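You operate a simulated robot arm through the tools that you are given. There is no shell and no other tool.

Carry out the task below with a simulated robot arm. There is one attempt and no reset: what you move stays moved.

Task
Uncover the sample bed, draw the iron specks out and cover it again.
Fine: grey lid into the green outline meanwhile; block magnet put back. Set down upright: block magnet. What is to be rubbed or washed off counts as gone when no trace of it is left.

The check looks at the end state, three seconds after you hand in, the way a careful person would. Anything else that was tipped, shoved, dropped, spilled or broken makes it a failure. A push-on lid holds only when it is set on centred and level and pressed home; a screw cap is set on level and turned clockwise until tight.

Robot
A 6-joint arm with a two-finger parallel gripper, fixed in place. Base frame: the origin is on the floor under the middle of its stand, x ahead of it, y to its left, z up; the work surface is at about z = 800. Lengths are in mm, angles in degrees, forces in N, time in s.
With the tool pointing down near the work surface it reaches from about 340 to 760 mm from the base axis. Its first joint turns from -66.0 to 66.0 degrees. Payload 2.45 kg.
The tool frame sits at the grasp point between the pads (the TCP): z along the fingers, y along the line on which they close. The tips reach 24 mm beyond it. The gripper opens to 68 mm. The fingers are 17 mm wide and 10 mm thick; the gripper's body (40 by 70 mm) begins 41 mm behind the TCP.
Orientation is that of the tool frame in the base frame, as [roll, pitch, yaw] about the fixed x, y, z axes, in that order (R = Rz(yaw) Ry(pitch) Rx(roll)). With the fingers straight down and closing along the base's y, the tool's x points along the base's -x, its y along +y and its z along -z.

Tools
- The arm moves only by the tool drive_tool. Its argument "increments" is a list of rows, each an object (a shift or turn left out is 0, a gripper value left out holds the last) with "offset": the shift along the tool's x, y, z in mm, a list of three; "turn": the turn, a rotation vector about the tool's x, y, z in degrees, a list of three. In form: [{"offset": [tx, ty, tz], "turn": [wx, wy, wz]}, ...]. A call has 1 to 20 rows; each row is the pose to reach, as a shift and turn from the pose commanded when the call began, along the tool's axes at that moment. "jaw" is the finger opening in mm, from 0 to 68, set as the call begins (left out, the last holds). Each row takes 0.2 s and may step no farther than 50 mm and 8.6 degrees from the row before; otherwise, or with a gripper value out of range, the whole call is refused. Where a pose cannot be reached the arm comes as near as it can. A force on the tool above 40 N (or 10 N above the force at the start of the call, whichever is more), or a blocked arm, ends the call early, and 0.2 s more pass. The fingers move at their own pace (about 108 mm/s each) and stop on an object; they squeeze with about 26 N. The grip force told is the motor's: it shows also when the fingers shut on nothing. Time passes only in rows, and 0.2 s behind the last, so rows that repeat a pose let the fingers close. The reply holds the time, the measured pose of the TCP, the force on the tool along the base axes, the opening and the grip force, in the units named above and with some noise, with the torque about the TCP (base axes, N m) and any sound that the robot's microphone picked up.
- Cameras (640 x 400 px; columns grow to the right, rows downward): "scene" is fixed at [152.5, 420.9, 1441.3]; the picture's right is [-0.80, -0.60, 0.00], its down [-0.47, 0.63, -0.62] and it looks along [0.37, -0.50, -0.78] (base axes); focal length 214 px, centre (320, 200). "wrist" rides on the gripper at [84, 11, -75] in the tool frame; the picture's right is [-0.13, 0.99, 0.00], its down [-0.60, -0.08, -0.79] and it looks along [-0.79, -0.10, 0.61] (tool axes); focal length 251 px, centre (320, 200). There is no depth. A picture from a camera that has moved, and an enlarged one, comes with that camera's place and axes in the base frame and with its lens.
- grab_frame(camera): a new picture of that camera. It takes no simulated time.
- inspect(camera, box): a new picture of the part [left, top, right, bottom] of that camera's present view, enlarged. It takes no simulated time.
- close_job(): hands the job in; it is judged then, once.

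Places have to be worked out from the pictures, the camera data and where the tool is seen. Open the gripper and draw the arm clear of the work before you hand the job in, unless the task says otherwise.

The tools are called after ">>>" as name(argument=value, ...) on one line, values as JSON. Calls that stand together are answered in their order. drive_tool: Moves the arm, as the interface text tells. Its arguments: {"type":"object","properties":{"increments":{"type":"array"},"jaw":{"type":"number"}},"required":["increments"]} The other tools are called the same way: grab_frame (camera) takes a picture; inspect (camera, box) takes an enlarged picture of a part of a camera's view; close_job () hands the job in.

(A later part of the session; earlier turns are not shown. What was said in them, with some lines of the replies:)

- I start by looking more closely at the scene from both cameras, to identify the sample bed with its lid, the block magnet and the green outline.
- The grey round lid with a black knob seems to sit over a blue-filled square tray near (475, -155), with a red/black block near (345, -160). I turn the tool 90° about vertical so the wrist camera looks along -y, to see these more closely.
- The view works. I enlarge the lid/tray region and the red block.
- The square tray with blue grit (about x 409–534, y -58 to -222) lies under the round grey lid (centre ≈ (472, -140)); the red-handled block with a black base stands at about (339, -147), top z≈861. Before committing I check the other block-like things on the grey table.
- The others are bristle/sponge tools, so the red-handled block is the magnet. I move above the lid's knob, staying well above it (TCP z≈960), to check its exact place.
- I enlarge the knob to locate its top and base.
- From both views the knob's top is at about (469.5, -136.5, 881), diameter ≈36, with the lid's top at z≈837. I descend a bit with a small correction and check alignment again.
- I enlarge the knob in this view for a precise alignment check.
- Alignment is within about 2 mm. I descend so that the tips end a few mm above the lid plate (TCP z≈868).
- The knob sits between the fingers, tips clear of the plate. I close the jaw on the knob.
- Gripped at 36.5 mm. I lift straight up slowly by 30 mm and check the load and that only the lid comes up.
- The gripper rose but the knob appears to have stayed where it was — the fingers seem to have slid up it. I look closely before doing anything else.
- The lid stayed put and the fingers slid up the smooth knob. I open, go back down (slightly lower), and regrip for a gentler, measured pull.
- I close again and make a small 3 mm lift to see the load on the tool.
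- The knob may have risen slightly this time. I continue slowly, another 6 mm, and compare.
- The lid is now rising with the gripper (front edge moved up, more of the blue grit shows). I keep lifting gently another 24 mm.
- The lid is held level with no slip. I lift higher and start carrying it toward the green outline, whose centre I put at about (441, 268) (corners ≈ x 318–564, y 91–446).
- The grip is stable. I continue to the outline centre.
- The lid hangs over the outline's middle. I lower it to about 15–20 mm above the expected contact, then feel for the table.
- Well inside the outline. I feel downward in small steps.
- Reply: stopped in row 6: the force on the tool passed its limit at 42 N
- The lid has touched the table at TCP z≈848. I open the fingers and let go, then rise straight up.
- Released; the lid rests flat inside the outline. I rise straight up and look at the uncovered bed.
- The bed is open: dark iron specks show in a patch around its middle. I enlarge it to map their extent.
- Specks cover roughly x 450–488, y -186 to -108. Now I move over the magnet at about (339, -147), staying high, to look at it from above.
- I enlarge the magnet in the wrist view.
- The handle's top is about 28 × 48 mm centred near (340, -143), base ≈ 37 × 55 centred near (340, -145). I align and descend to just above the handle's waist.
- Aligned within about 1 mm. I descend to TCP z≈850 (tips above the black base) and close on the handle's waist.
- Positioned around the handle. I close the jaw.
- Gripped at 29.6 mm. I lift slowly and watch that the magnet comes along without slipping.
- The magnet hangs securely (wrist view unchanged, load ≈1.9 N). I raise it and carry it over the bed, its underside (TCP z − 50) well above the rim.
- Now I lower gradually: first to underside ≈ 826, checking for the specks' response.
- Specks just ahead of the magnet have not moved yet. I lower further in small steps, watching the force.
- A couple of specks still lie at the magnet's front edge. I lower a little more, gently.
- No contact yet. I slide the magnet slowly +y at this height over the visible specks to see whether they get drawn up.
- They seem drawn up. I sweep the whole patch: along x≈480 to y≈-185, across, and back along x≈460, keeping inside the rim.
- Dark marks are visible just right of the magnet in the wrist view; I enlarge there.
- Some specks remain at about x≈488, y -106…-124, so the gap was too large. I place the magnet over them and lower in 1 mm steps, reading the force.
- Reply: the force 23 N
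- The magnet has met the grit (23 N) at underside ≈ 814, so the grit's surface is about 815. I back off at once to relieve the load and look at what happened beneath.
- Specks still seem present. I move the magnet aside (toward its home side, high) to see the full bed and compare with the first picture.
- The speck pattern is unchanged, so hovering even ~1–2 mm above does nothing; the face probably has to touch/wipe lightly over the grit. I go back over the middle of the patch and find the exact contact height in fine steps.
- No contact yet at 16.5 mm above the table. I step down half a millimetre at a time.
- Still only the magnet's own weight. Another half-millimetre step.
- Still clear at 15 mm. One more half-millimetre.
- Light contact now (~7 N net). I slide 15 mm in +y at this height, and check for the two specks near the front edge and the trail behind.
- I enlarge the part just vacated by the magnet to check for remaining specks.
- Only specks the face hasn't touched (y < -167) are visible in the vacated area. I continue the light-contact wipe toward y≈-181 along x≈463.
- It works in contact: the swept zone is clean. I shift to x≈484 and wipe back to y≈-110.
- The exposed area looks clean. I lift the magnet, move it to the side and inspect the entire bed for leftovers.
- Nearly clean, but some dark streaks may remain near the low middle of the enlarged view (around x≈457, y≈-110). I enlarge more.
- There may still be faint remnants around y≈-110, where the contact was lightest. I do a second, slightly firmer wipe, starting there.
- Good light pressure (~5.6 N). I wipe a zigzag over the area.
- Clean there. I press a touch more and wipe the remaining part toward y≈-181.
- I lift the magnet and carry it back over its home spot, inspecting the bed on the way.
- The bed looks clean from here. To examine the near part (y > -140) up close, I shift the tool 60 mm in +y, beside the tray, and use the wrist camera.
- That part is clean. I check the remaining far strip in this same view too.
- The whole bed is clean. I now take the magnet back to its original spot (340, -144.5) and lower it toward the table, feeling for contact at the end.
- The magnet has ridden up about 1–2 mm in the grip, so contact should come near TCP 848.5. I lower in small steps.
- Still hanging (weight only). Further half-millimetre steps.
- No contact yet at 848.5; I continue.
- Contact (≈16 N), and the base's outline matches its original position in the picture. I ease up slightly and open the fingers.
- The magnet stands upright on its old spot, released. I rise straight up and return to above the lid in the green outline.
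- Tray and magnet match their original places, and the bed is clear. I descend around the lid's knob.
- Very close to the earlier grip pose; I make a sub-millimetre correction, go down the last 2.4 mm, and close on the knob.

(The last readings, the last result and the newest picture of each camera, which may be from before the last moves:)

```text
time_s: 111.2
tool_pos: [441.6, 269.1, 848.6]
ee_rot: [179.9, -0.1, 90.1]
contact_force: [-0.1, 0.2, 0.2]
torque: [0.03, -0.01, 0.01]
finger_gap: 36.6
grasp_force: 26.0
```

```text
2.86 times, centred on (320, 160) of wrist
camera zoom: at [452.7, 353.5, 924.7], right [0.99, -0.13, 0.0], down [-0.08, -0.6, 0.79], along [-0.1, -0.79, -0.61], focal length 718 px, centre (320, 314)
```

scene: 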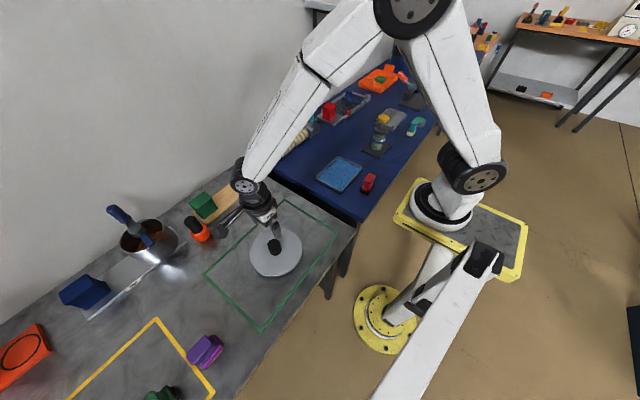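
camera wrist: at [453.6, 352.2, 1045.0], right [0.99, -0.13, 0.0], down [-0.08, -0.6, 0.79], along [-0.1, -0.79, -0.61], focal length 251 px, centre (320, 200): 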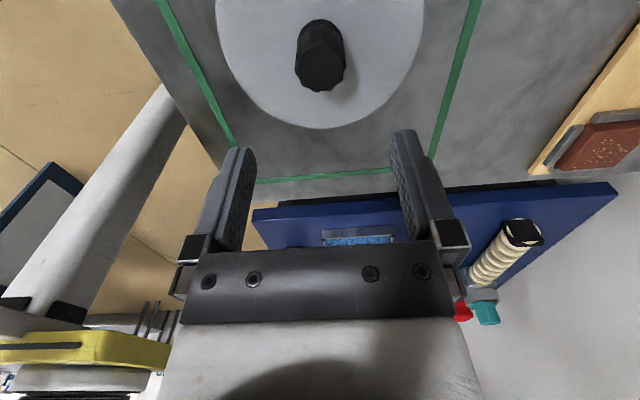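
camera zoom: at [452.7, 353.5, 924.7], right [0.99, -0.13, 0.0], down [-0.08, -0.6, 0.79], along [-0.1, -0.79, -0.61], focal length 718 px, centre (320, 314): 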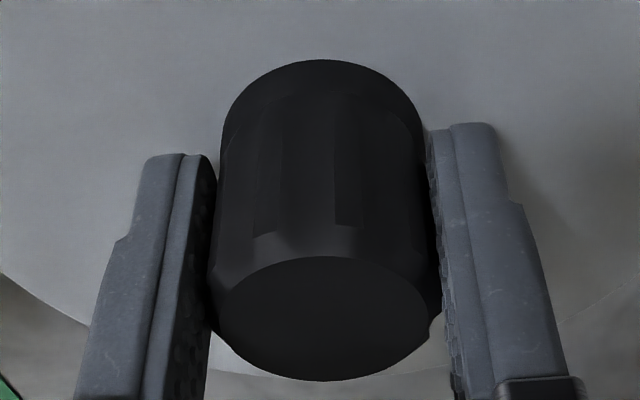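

Gripped again at 36.6 mm. I lift slowly as in the successful lift, and check it isn't slipping.

>>> drive_tool(increments=[{"offset": [0, 0, -0.5]}, {"offset": [0, 0, -1]}, {"offset": [0, 0, -1.5]}, {"offset": [0, 0, -2]}, {"offset": [0, 0, -3]}, {"offset": [0, 0, -4]}, {"offset": [0, 0, -5]}, {"offset": [0, 0, -6]}, {"offset": [0, 0, -7.5]}, {"offset": [0, 0, -9]}, {"offset": [0, 0, -11]}, {"offset": [0, 0, -13]}, {"offset": [0, 0, -15]}])

>>> inspect(camera="wrist", box=[220, 90, 420, 230])

>>> inspect(camera="scene", box=[240, 200, 320, 280])

```text
time_s: 114.0
tool_pos: [442.3, 269.4, 863.5]
ee_rot: [179.9, -0.1, 90.1]
contact_force: [-0.2, 0.2, -1.4]
torque: [-0.03, 0.0, 0.0]
finger_gap: 36.9
grasp_force: 25.9
```

```text
2.86 times, centred on (320, 160) of wrist
camera zoom: at [452.7, 353.2, 939.4], right [0.99, -0.13, 0.0], down [-0.08, -0.6, 0.79], along [-0.1, -0.79, -0.61], focal length 718 px, centre (320, 314)
```

zoom: 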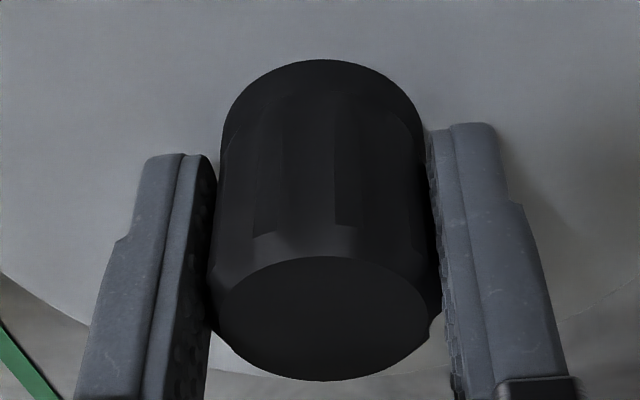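

```text
5.00 times, centred on (280, 240) of scene
camera zoom: at [152.5, 420.9, 1441.3], right [-0.8, -0.6, 0.0], down [-0.47, 0.63, -0.62], along [0.37, -0.5, -0.78], focal length 1072 px, centre (520, 0)
```

zoom: 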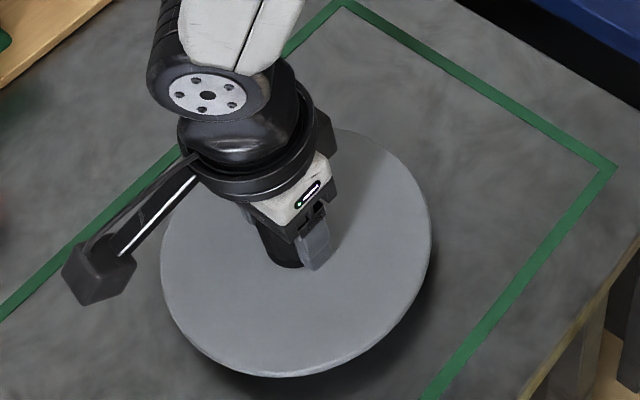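

Lid lifted cleanly. I raise it and carry it back toward the bed.

>>> drive_tool(increments=[{"offset": [0, 0, -3]}, {"offset": [0, 0, -9]}, {"offset": [0, 0, -18]}, {"offset": [0, 0, -28]}, {"offset": [0, 0, -38]}, {"offset": [0, 0, -48]}, {"offset": [0, 0, -58]}, {"offset": [0, 0, -67]}, {"offset": [0, 0, -73]}, {"offset": [0, 0, -75]}, {"offset": [-3, 0.2, -75]}, {"offset": [-9, 0.6, -75]}, {"offset": [-18, 1.3, -75]}, {"offset": [-30, 2.1, -75]}, {"offset": [-45, 3.2, -75]}, {"offset": [-62, 4.3, -75]}, {"offset": [-80, 5.6, -75]}, {"offset": [-96, 6.7, -75]}, {"offset": [-107, 7.5, -75]}, {"offset": [-112, 7.8, -75]}])

>>> drive_tool(increments=[{"offset": [-3, 0.2, 0]}, {"offset": [-9, 0.6, 0]}, {"offset": [-18, 1.3, 0]}, {"offset": [-30, 2.1, 0]}, {"offset": [-46, 3.2, 0]}, {"offset": [-64, 4.5, 0]}, {"offset": [-82, 5.8, 0]}, {"offset": [-100, 7, 0]}, {"offset": [-118, 8.3, 0]}, {"offset": [-136, 9.5, 0]}, {"offset": [-154, 10.8, 0]}, {"offset": [-172, 12.1, 0]}, {"offset": [-190, 13.3, 0]}, {"offset": [-208, 14.6, 0]}, {"offset": [-226, 15.8, 0]}, {"offset": [-244, 17.1, 0]}, {"offset": [-262, 18.4, 0]}, {"offset": [-277, 19.4, 0]}, {"offset": [-288, 20.2, 0]}, {"offset": [-292, 20.5, 0]}])

>>> inspect(camera="scene", box=[310, 125, 390, 205])

>>> inspect(camera="wrist", box=[220, 90, 420, 230])

```text
time_s: 118.2
tool_pos: [449.7, 157.0, 939.6]
ee_rot: [179.9, -0.1, 90.1]
contact_force: [0.0, 0.2, -0.3]
torque: [0.0, 0.01, -0.02]
finger_gap: 36.7
grasp_force: 25.3
```

```text
time_s: 122.4
tool_pos: [470.1, -137.2, 938.2]
ee_rot: [179.9, 0.0, 90.0]
contact_force: [0.8, -0.2, -1.1]
torque: [-0.01, -0.02, 0.02]
finger_gap: 36.9
grasp_force: 26.2
```

```text
5.00 times, centred on (350, 165) of scene
camera zoom: at [152.5, 420.9, 1441.3], right [-0.8, -0.6, 0.0], down [-0.47, 0.63, -0.62], along [0.37, -0.5, -0.78], focal length 1072 px, centre (170, 375)
```

zoom: 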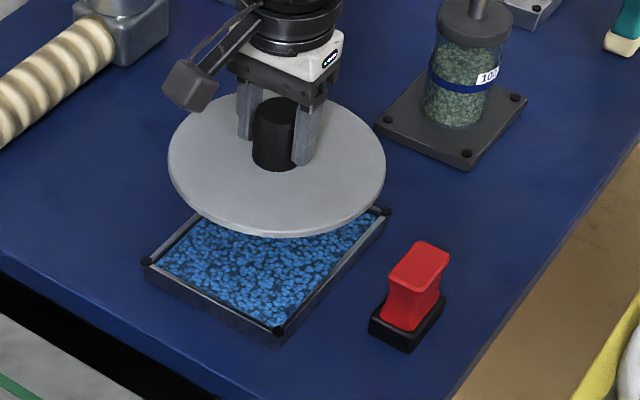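

```text
2.86 times, centred on (320, 160) of wrist
camera zoom: at [481.0, -51.6, 1014.2], right [0.99, -0.13, 0.0], down [-0.08, -0.61, 0.79], along [-0.1, -0.79, -0.61], focal length 718 px, centre (320, 314)
```

zoom: 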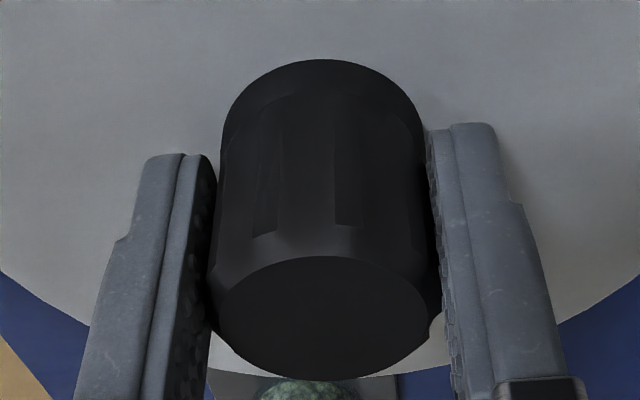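

Back above the bed, camera pose matching the original lift within about half a millimetre. I lower to just above the seat (TCP ≈ 871) and compare with the earlier picture.

>>> drive_tool(increments=[{"offset": [0, 0, 3]}, {"offset": [0, 0, 9]}, {"offset": [0, 0, 18]}, {"offset": [0, 0, 28]}, {"offset": [0, 0, 38]}, {"offset": [0, 0, 48]}, {"offset": [0, 0, 56]}, {"offset": [0, 0, 62]}, {"offset": [0, 0, 66]}, {"offset": [0, 0, 68]}, {"offset": [0, 0, 68]}])

>>> inspect(camera="scene", box=[315, 140, 375, 195])

>>> grab_frame(camera="wrist")

```text
time_s: 124.8
tool_pos: [469.2, -134.0, 870.5]
ee_rot: [179.9, -0.1, 90.2]
contact_force: [-0.3, 0.4, -1.6]
torque: [-0.03, 0.01, 0.03]
finger_gap: 36.6
grasp_force: 26.5
```

```text
7.27 times, centred on (345, 168) of scene
camera zoom: at [152.5, 420.9, 1441.3], right [-0.8, -0.6, 0.0], down [-0.47, 0.63, -0.62], along [0.37, -0.5, -0.78], focal length 1560 px, centre (138, 436)
```

zoom: 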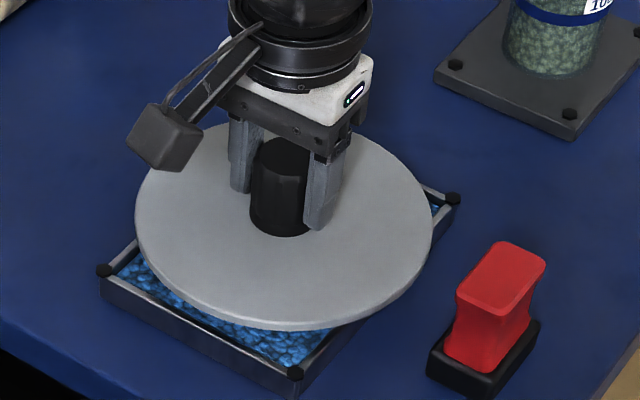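

```text
taken
camera wrist: at [480.8, -50.8, 946.5], right [0.99, -0.13, 0.0], down [-0.08, -0.6, 0.79], along [-0.1, -0.79, -0.61], focal length 251 px, centre (320, 200)
```

wrist: 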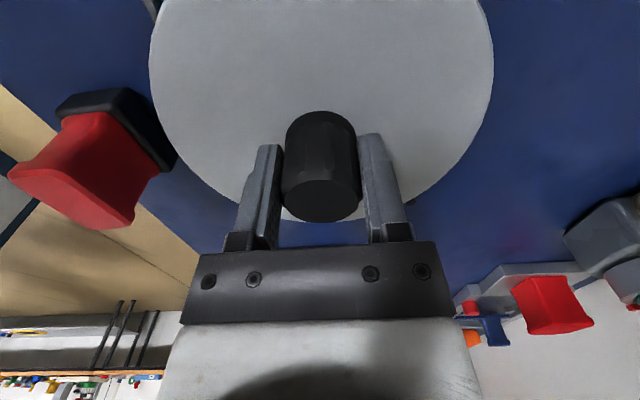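

The lid's outline agrees with the picture from the original lift. I lower to the seat in small steps.

>>> drive_tool(increments=[{"offset": [0, 0, 1]}, {"offset": [0, 0, 2]}, {"offset": [0, 0, 3]}, {"offset": [0, 0, 4]}, {"offset": [0, 0, 4]}])

>>> inspect(camera="scene", box=[315, 140, 375, 195])

```text
time_s: 126.0
tool_pos: [470.7, -133.4, 865.9]
ee_rot: [179.9, -0.1, 90.1]
contact_force: [1.2, 0.4, -1.1]
torque: [-0.01, 0.02, 0.01]
finger_gap: 36.6
grasp_force: 26.2
```

```text
7.27 times, centred on (345, 168) of scene
camera zoom: at [152.5, 420.9, 1441.3], right [-0.8, -0.6, 0.0], down [-0.47, 0.63, -0.62], along [0.37, -0.5, -0.78], focal length 1560 px, centre (138, 436)
```

zoom: 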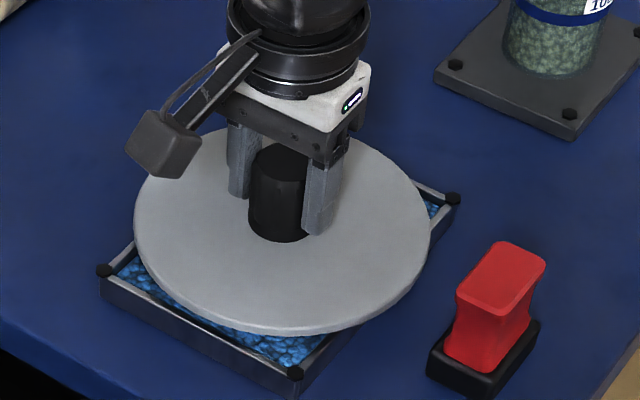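

Almost at rest; still no contact force. I go on half a millimetre at a time.

>>> drive_tool(increments=[{"offset": [0, 0, 0.5]}, {"offset": [0, 0, 1]}, {"offset": [0, 0, 1]}])

```text
time_s: 126.8
tool_pos: [469.8, -134.8, 866.7]
ee_rot: [179.9, -0.1, 90.0]
contact_force: [0.3, 0.3, -1.1]
torque: [-0.01, 0.02, -0.04]
finger_gap: 36.6
grasp_force: 26.3
```

Still free at 866. Another half-millimetre step.

>>> drive_tool(increments=[{"offset": [0, 0, 0.5]}, {"offset": [0, 0, 0.5]}, {"offset": [0, 0, 0.5]}])

```text
time_s: 127.6
tool_pos: [471.0, -134.9, 865.6]
ee_rot: [180.0, -0.1, 90.1]
contact_force: [-0.2, 0.5, -1.8]
torque: [0.03, -0.02, 0.01]
finger_gap: 36.6
grasp_force: 26.2
```

Not yet in contact. I continue with another half millimetre.

>>> drive_tool(increments=[{"offset": [0, 0, 0.5]}, {"offset": [0, 0, 0.5]}, {"offset": [0, 0, 0.5]}])

>>> inspect(camera="scene", box=[315, 140, 375, 195])

```text
time_s: 128.4
tool_pos: [469.7, -134.9, 865.0]
ee_rot: [179.9, 0.0, 90.1]
contact_force: [-0.7, -2.1, 6.1]
torque: [-0.08, 0.4, 0.08]
finger_gap: 36.3
grasp_force: 26.2
```

```text
7.27 times, centred on (345, 168) of scene
camera zoom: at [152.4, 420.9, 1441.3], right [-0.8, -0.6, 0.0], down [-0.47, 0.63, -0.62], along [0.37, -0.5, -0.78], focal length 1560 px, centre (138, 436)
```

zoom: 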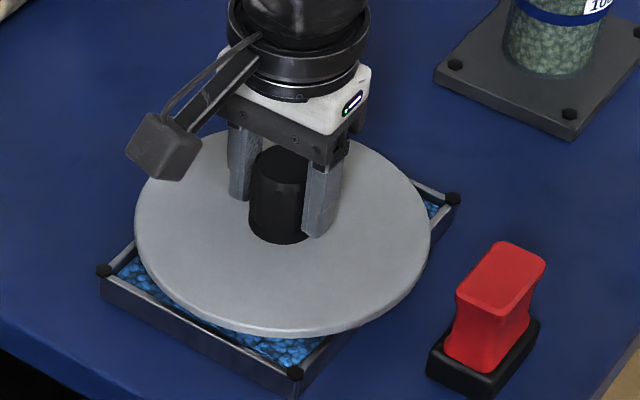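

Light contact at the seat (≈7 N net). I compare the lid's outline with the very first enlarged picture using the same view.

>>> inspect(camera="scene", box=[315, 145, 385, 205])

>>> inspect(camera="wrist", box=[140, 0, 500, 240])

```text
6.67 times, centred on (350, 175) of scene
camera zoom: at [152.4, 420.9, 1441.3], right [-0.8, -0.6, 0.0], down [-0.47, 0.63, -0.62], along [0.37, -0.5, -0.78], focal length 1430 px, centre (120, 367)
```

zoom: 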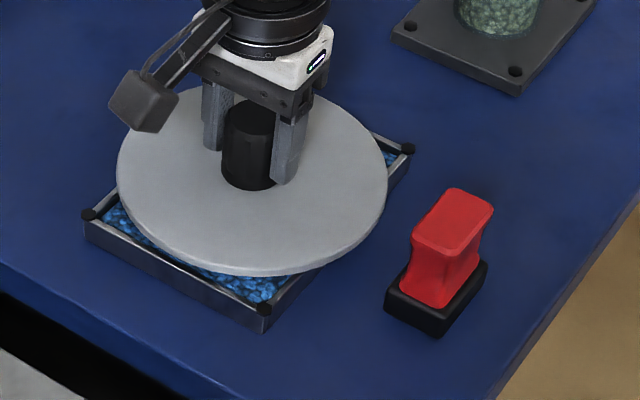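

```text
1.67 times, centred on (320, 120) of wrist
camera zoom: at [481.0, -50.6, 940.8], right [0.99, -0.13, 0.0], down [-0.08, -0.6, 0.79], along [-0.1, -0.79, -0.61], focal length 419 px, centre (320, 333)
```

zoom: 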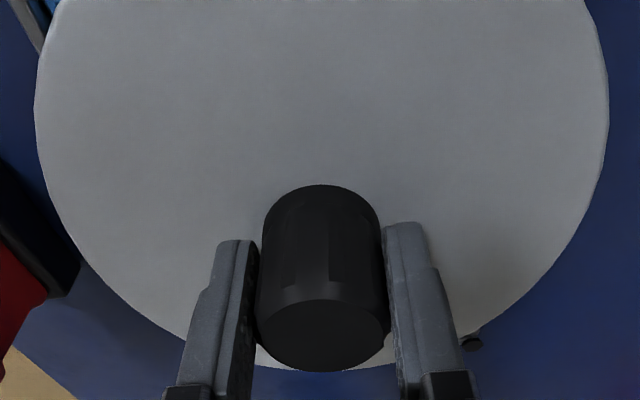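

The outline matches the original within a pixel (<1 mm). I press gently a bit further to make sure it is seated home.

>>> drive_tool(increments=[{"offset": [0, 0, 0.3]}, {"offset": [0, 0, 0.6]}, {"offset": [0, 0, 0.9]}, {"offset": [0, 0, 0.9]}])

```text
time_s: 129.4
tool_pos: [470.7, -135.6, 864.1]
ee_rot: [179.9, 0.0, 89.9]
contact_force: [-5.5, -3.4, 27.2]
torque: [0.0, 0.4, -0.02]
finger_gap: 36.6
grasp_force: 26.6
```

Firmly seated (27 N pressed, no further travel). I relieve the load and open the fingers.

>>> drive_tool(increments=[{"offset": [0, 0, -0.5]}, {"offset": [0, 0, -0.9]}, {"offset": [0, 0, -0.9]}])

>>> drive_tool(increments=[{"offset": [0, 0, 0]}, {"offset": [0, 0, 0]}, {"offset": [0, 0, 0]}], jaw=62)

>>> inspect(camera="scene", box=[315, 145, 385, 205])

>>> inspect(camera="wrist", box=[220, 90, 420, 230])

```text
time_s: 130.2
tool_pos: [469.6, -134.2, 863.7]
ee_rot: [180.0, -0.1, 90.0]
contact_force: [-0.8, -3.0, 8.1]
torque: [-0.22, -0.23, -0.07]
finger_gap: 36.5
grasp_force: 26.7
```

```text
time_s: 131.0
tool_pos: [470.5, -135.2, 863.7]
ee_rot: [179.9, 0.0, 90.1]
contact_force: [0.6, -0.5, -0.4]
torque: [-0.03, -0.02, -0.01]
finger_gap: 62.0
grasp_force: 0.0
```

```text
6.67 times, centred on (350, 175) of scene
camera zoom: at [152.5, 420.9, 1441.3], right [-0.8, -0.6, 0.0], down [-0.47, 0.63, -0.62], along [0.37, -0.5, -0.78], focal length 1430 px, centre (120, 367)
```

zoom: 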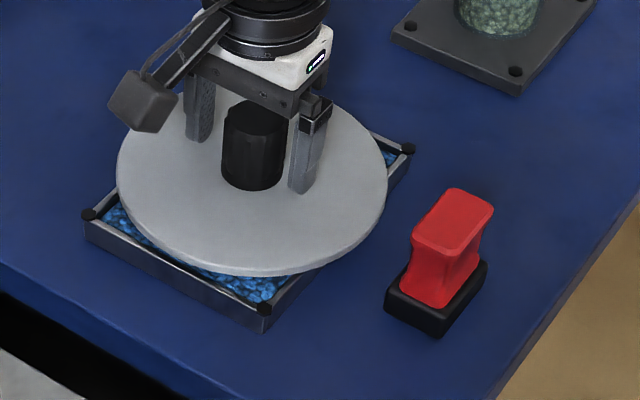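

```text
2.86 times, centred on (320, 160) of wrist
camera zoom: at [481.2, -50.4, 940.8], right [0.99, -0.13, 0.0], down [-0.08, -0.6, 0.79], along [-0.1, -0.79, -0.61], focal length 718 px, centre (320, 314)
```

zoom: 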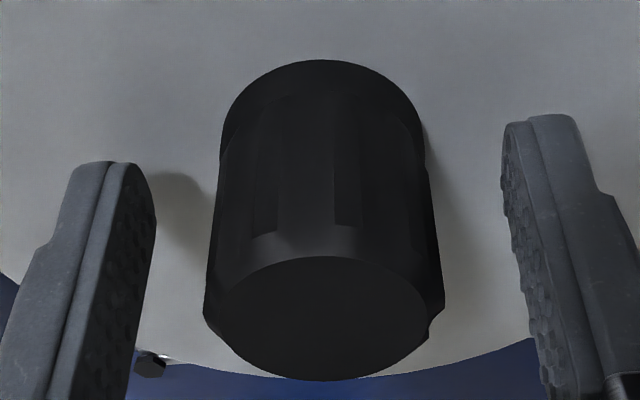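

Released; view matches the original (post and knob at the same pixels). I rise straight up and draw the arm clear.

>>> drive_tool(increments=[{"offset": [0, 0, -3]}, {"offset": [0, 0, -10]}, {"offset": [0, 0, -25]}, {"offset": [0, 0, -45]}, {"offset": [0, 0, -75]}, {"offset": [0, 0, -110]}, {"offset": [0, 0, -150]}, {"offset": [20, -3, -180]}, {"offset": [60, -6, -200]}, {"offset": [105, -10, -220]}, {"offset": [145, -13, -240]}, {"offset": [165, -15, -250]}, {"offset": [168, -15, -255]}, {"offset": [168, -15, -255]}], jaw=68)

>>> grab_frame(camera="scene")

>>> inspect(camera="scene", box=[315, 145, 385, 205])

>>> inspect(camera="wrist", box=[230, 40, 410, 170])

```text
time_s: 134.0
tool_pos: [454.6, 32.9, 1119.2]
ee_rot: [179.9, -0.1, 90.1]
contact_force: [0.0, 1.1, 0.3]
torque: [0.0, 0.01, 0.0]
finger_gap: 68.1
grasp_force: 0.1
```

```text
taken
```

scene: 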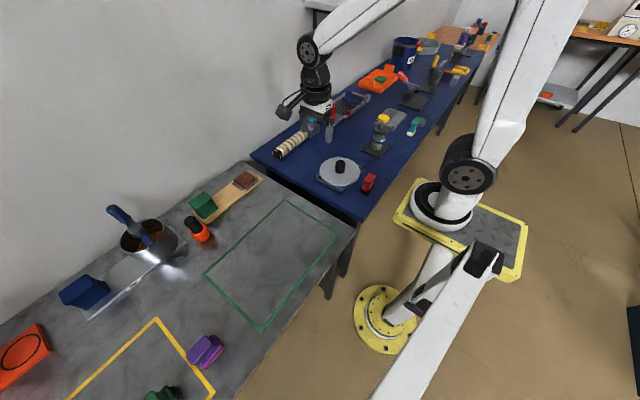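

```text
6.67 times, centred on (350, 175) of scene
camera zoom: at [152.5, 420.9, 1441.3], right [-0.8, -0.6, 0.0], down [-0.47, 0.63, -0.62], along [0.37, -0.5, -0.78], focal length 1430 px, centre (120, 367)
```

zoom: 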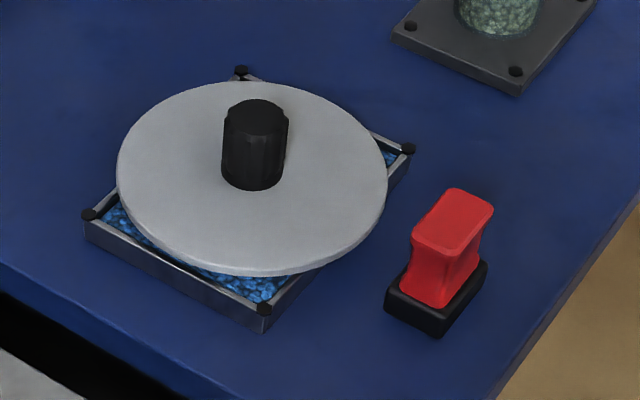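

```text
3.08 times, centred on (320, 105) of wrist
camera zoom: at [465.9, 116.5, 1195.2], right [0.99, -0.13, 0.0], down [-0.08, -0.6, 0.79], along [-0.1, -0.79, -0.61], focal length 774 px, centre (320, 492)
```

zoom: 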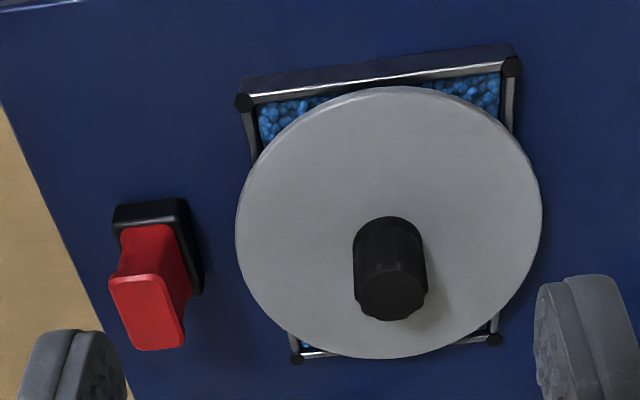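

Everything is back: lid centred and level on the bed (within about 1 mm of the original), magnet upright on its old spot, tray unmoved, outline empty, gripper open and the arm clear. I hand the job in.

>>> close_job()

```text
The job is handed in.
```

The job is handed in. The sample bed looked free of iron specks in every close-up I took. It is covered again, with the lid within about 1 mm of where it started.

- **Lid:** On the first lift the fingers slid up the knob and the lid did not move. A slower second lift worked. The grey lid then sat inside the green outline until I put it back and pressed it down with about 27 N.
- **Specks:** Hovering the magnet 1–2 mm above the grit did nothing. The specks came off only when the magnet's face wiped the grit lightly, so I did two contact passes over the patch. I also pressed the grit briefly with about 23 N while finding its height. The pictures show no damage or spilled grit.
- **Magnet:** The red-handled block magnet stands upright on its original spot. No label confirmed it was the magnet. I chose it by its black base and its place beside the bed, and the specks did come off under it.
- **Surroundings:** The tray's corners match the first pictures, and nothing else appears to have moved. The gripper is open and the arm is clear of the work.
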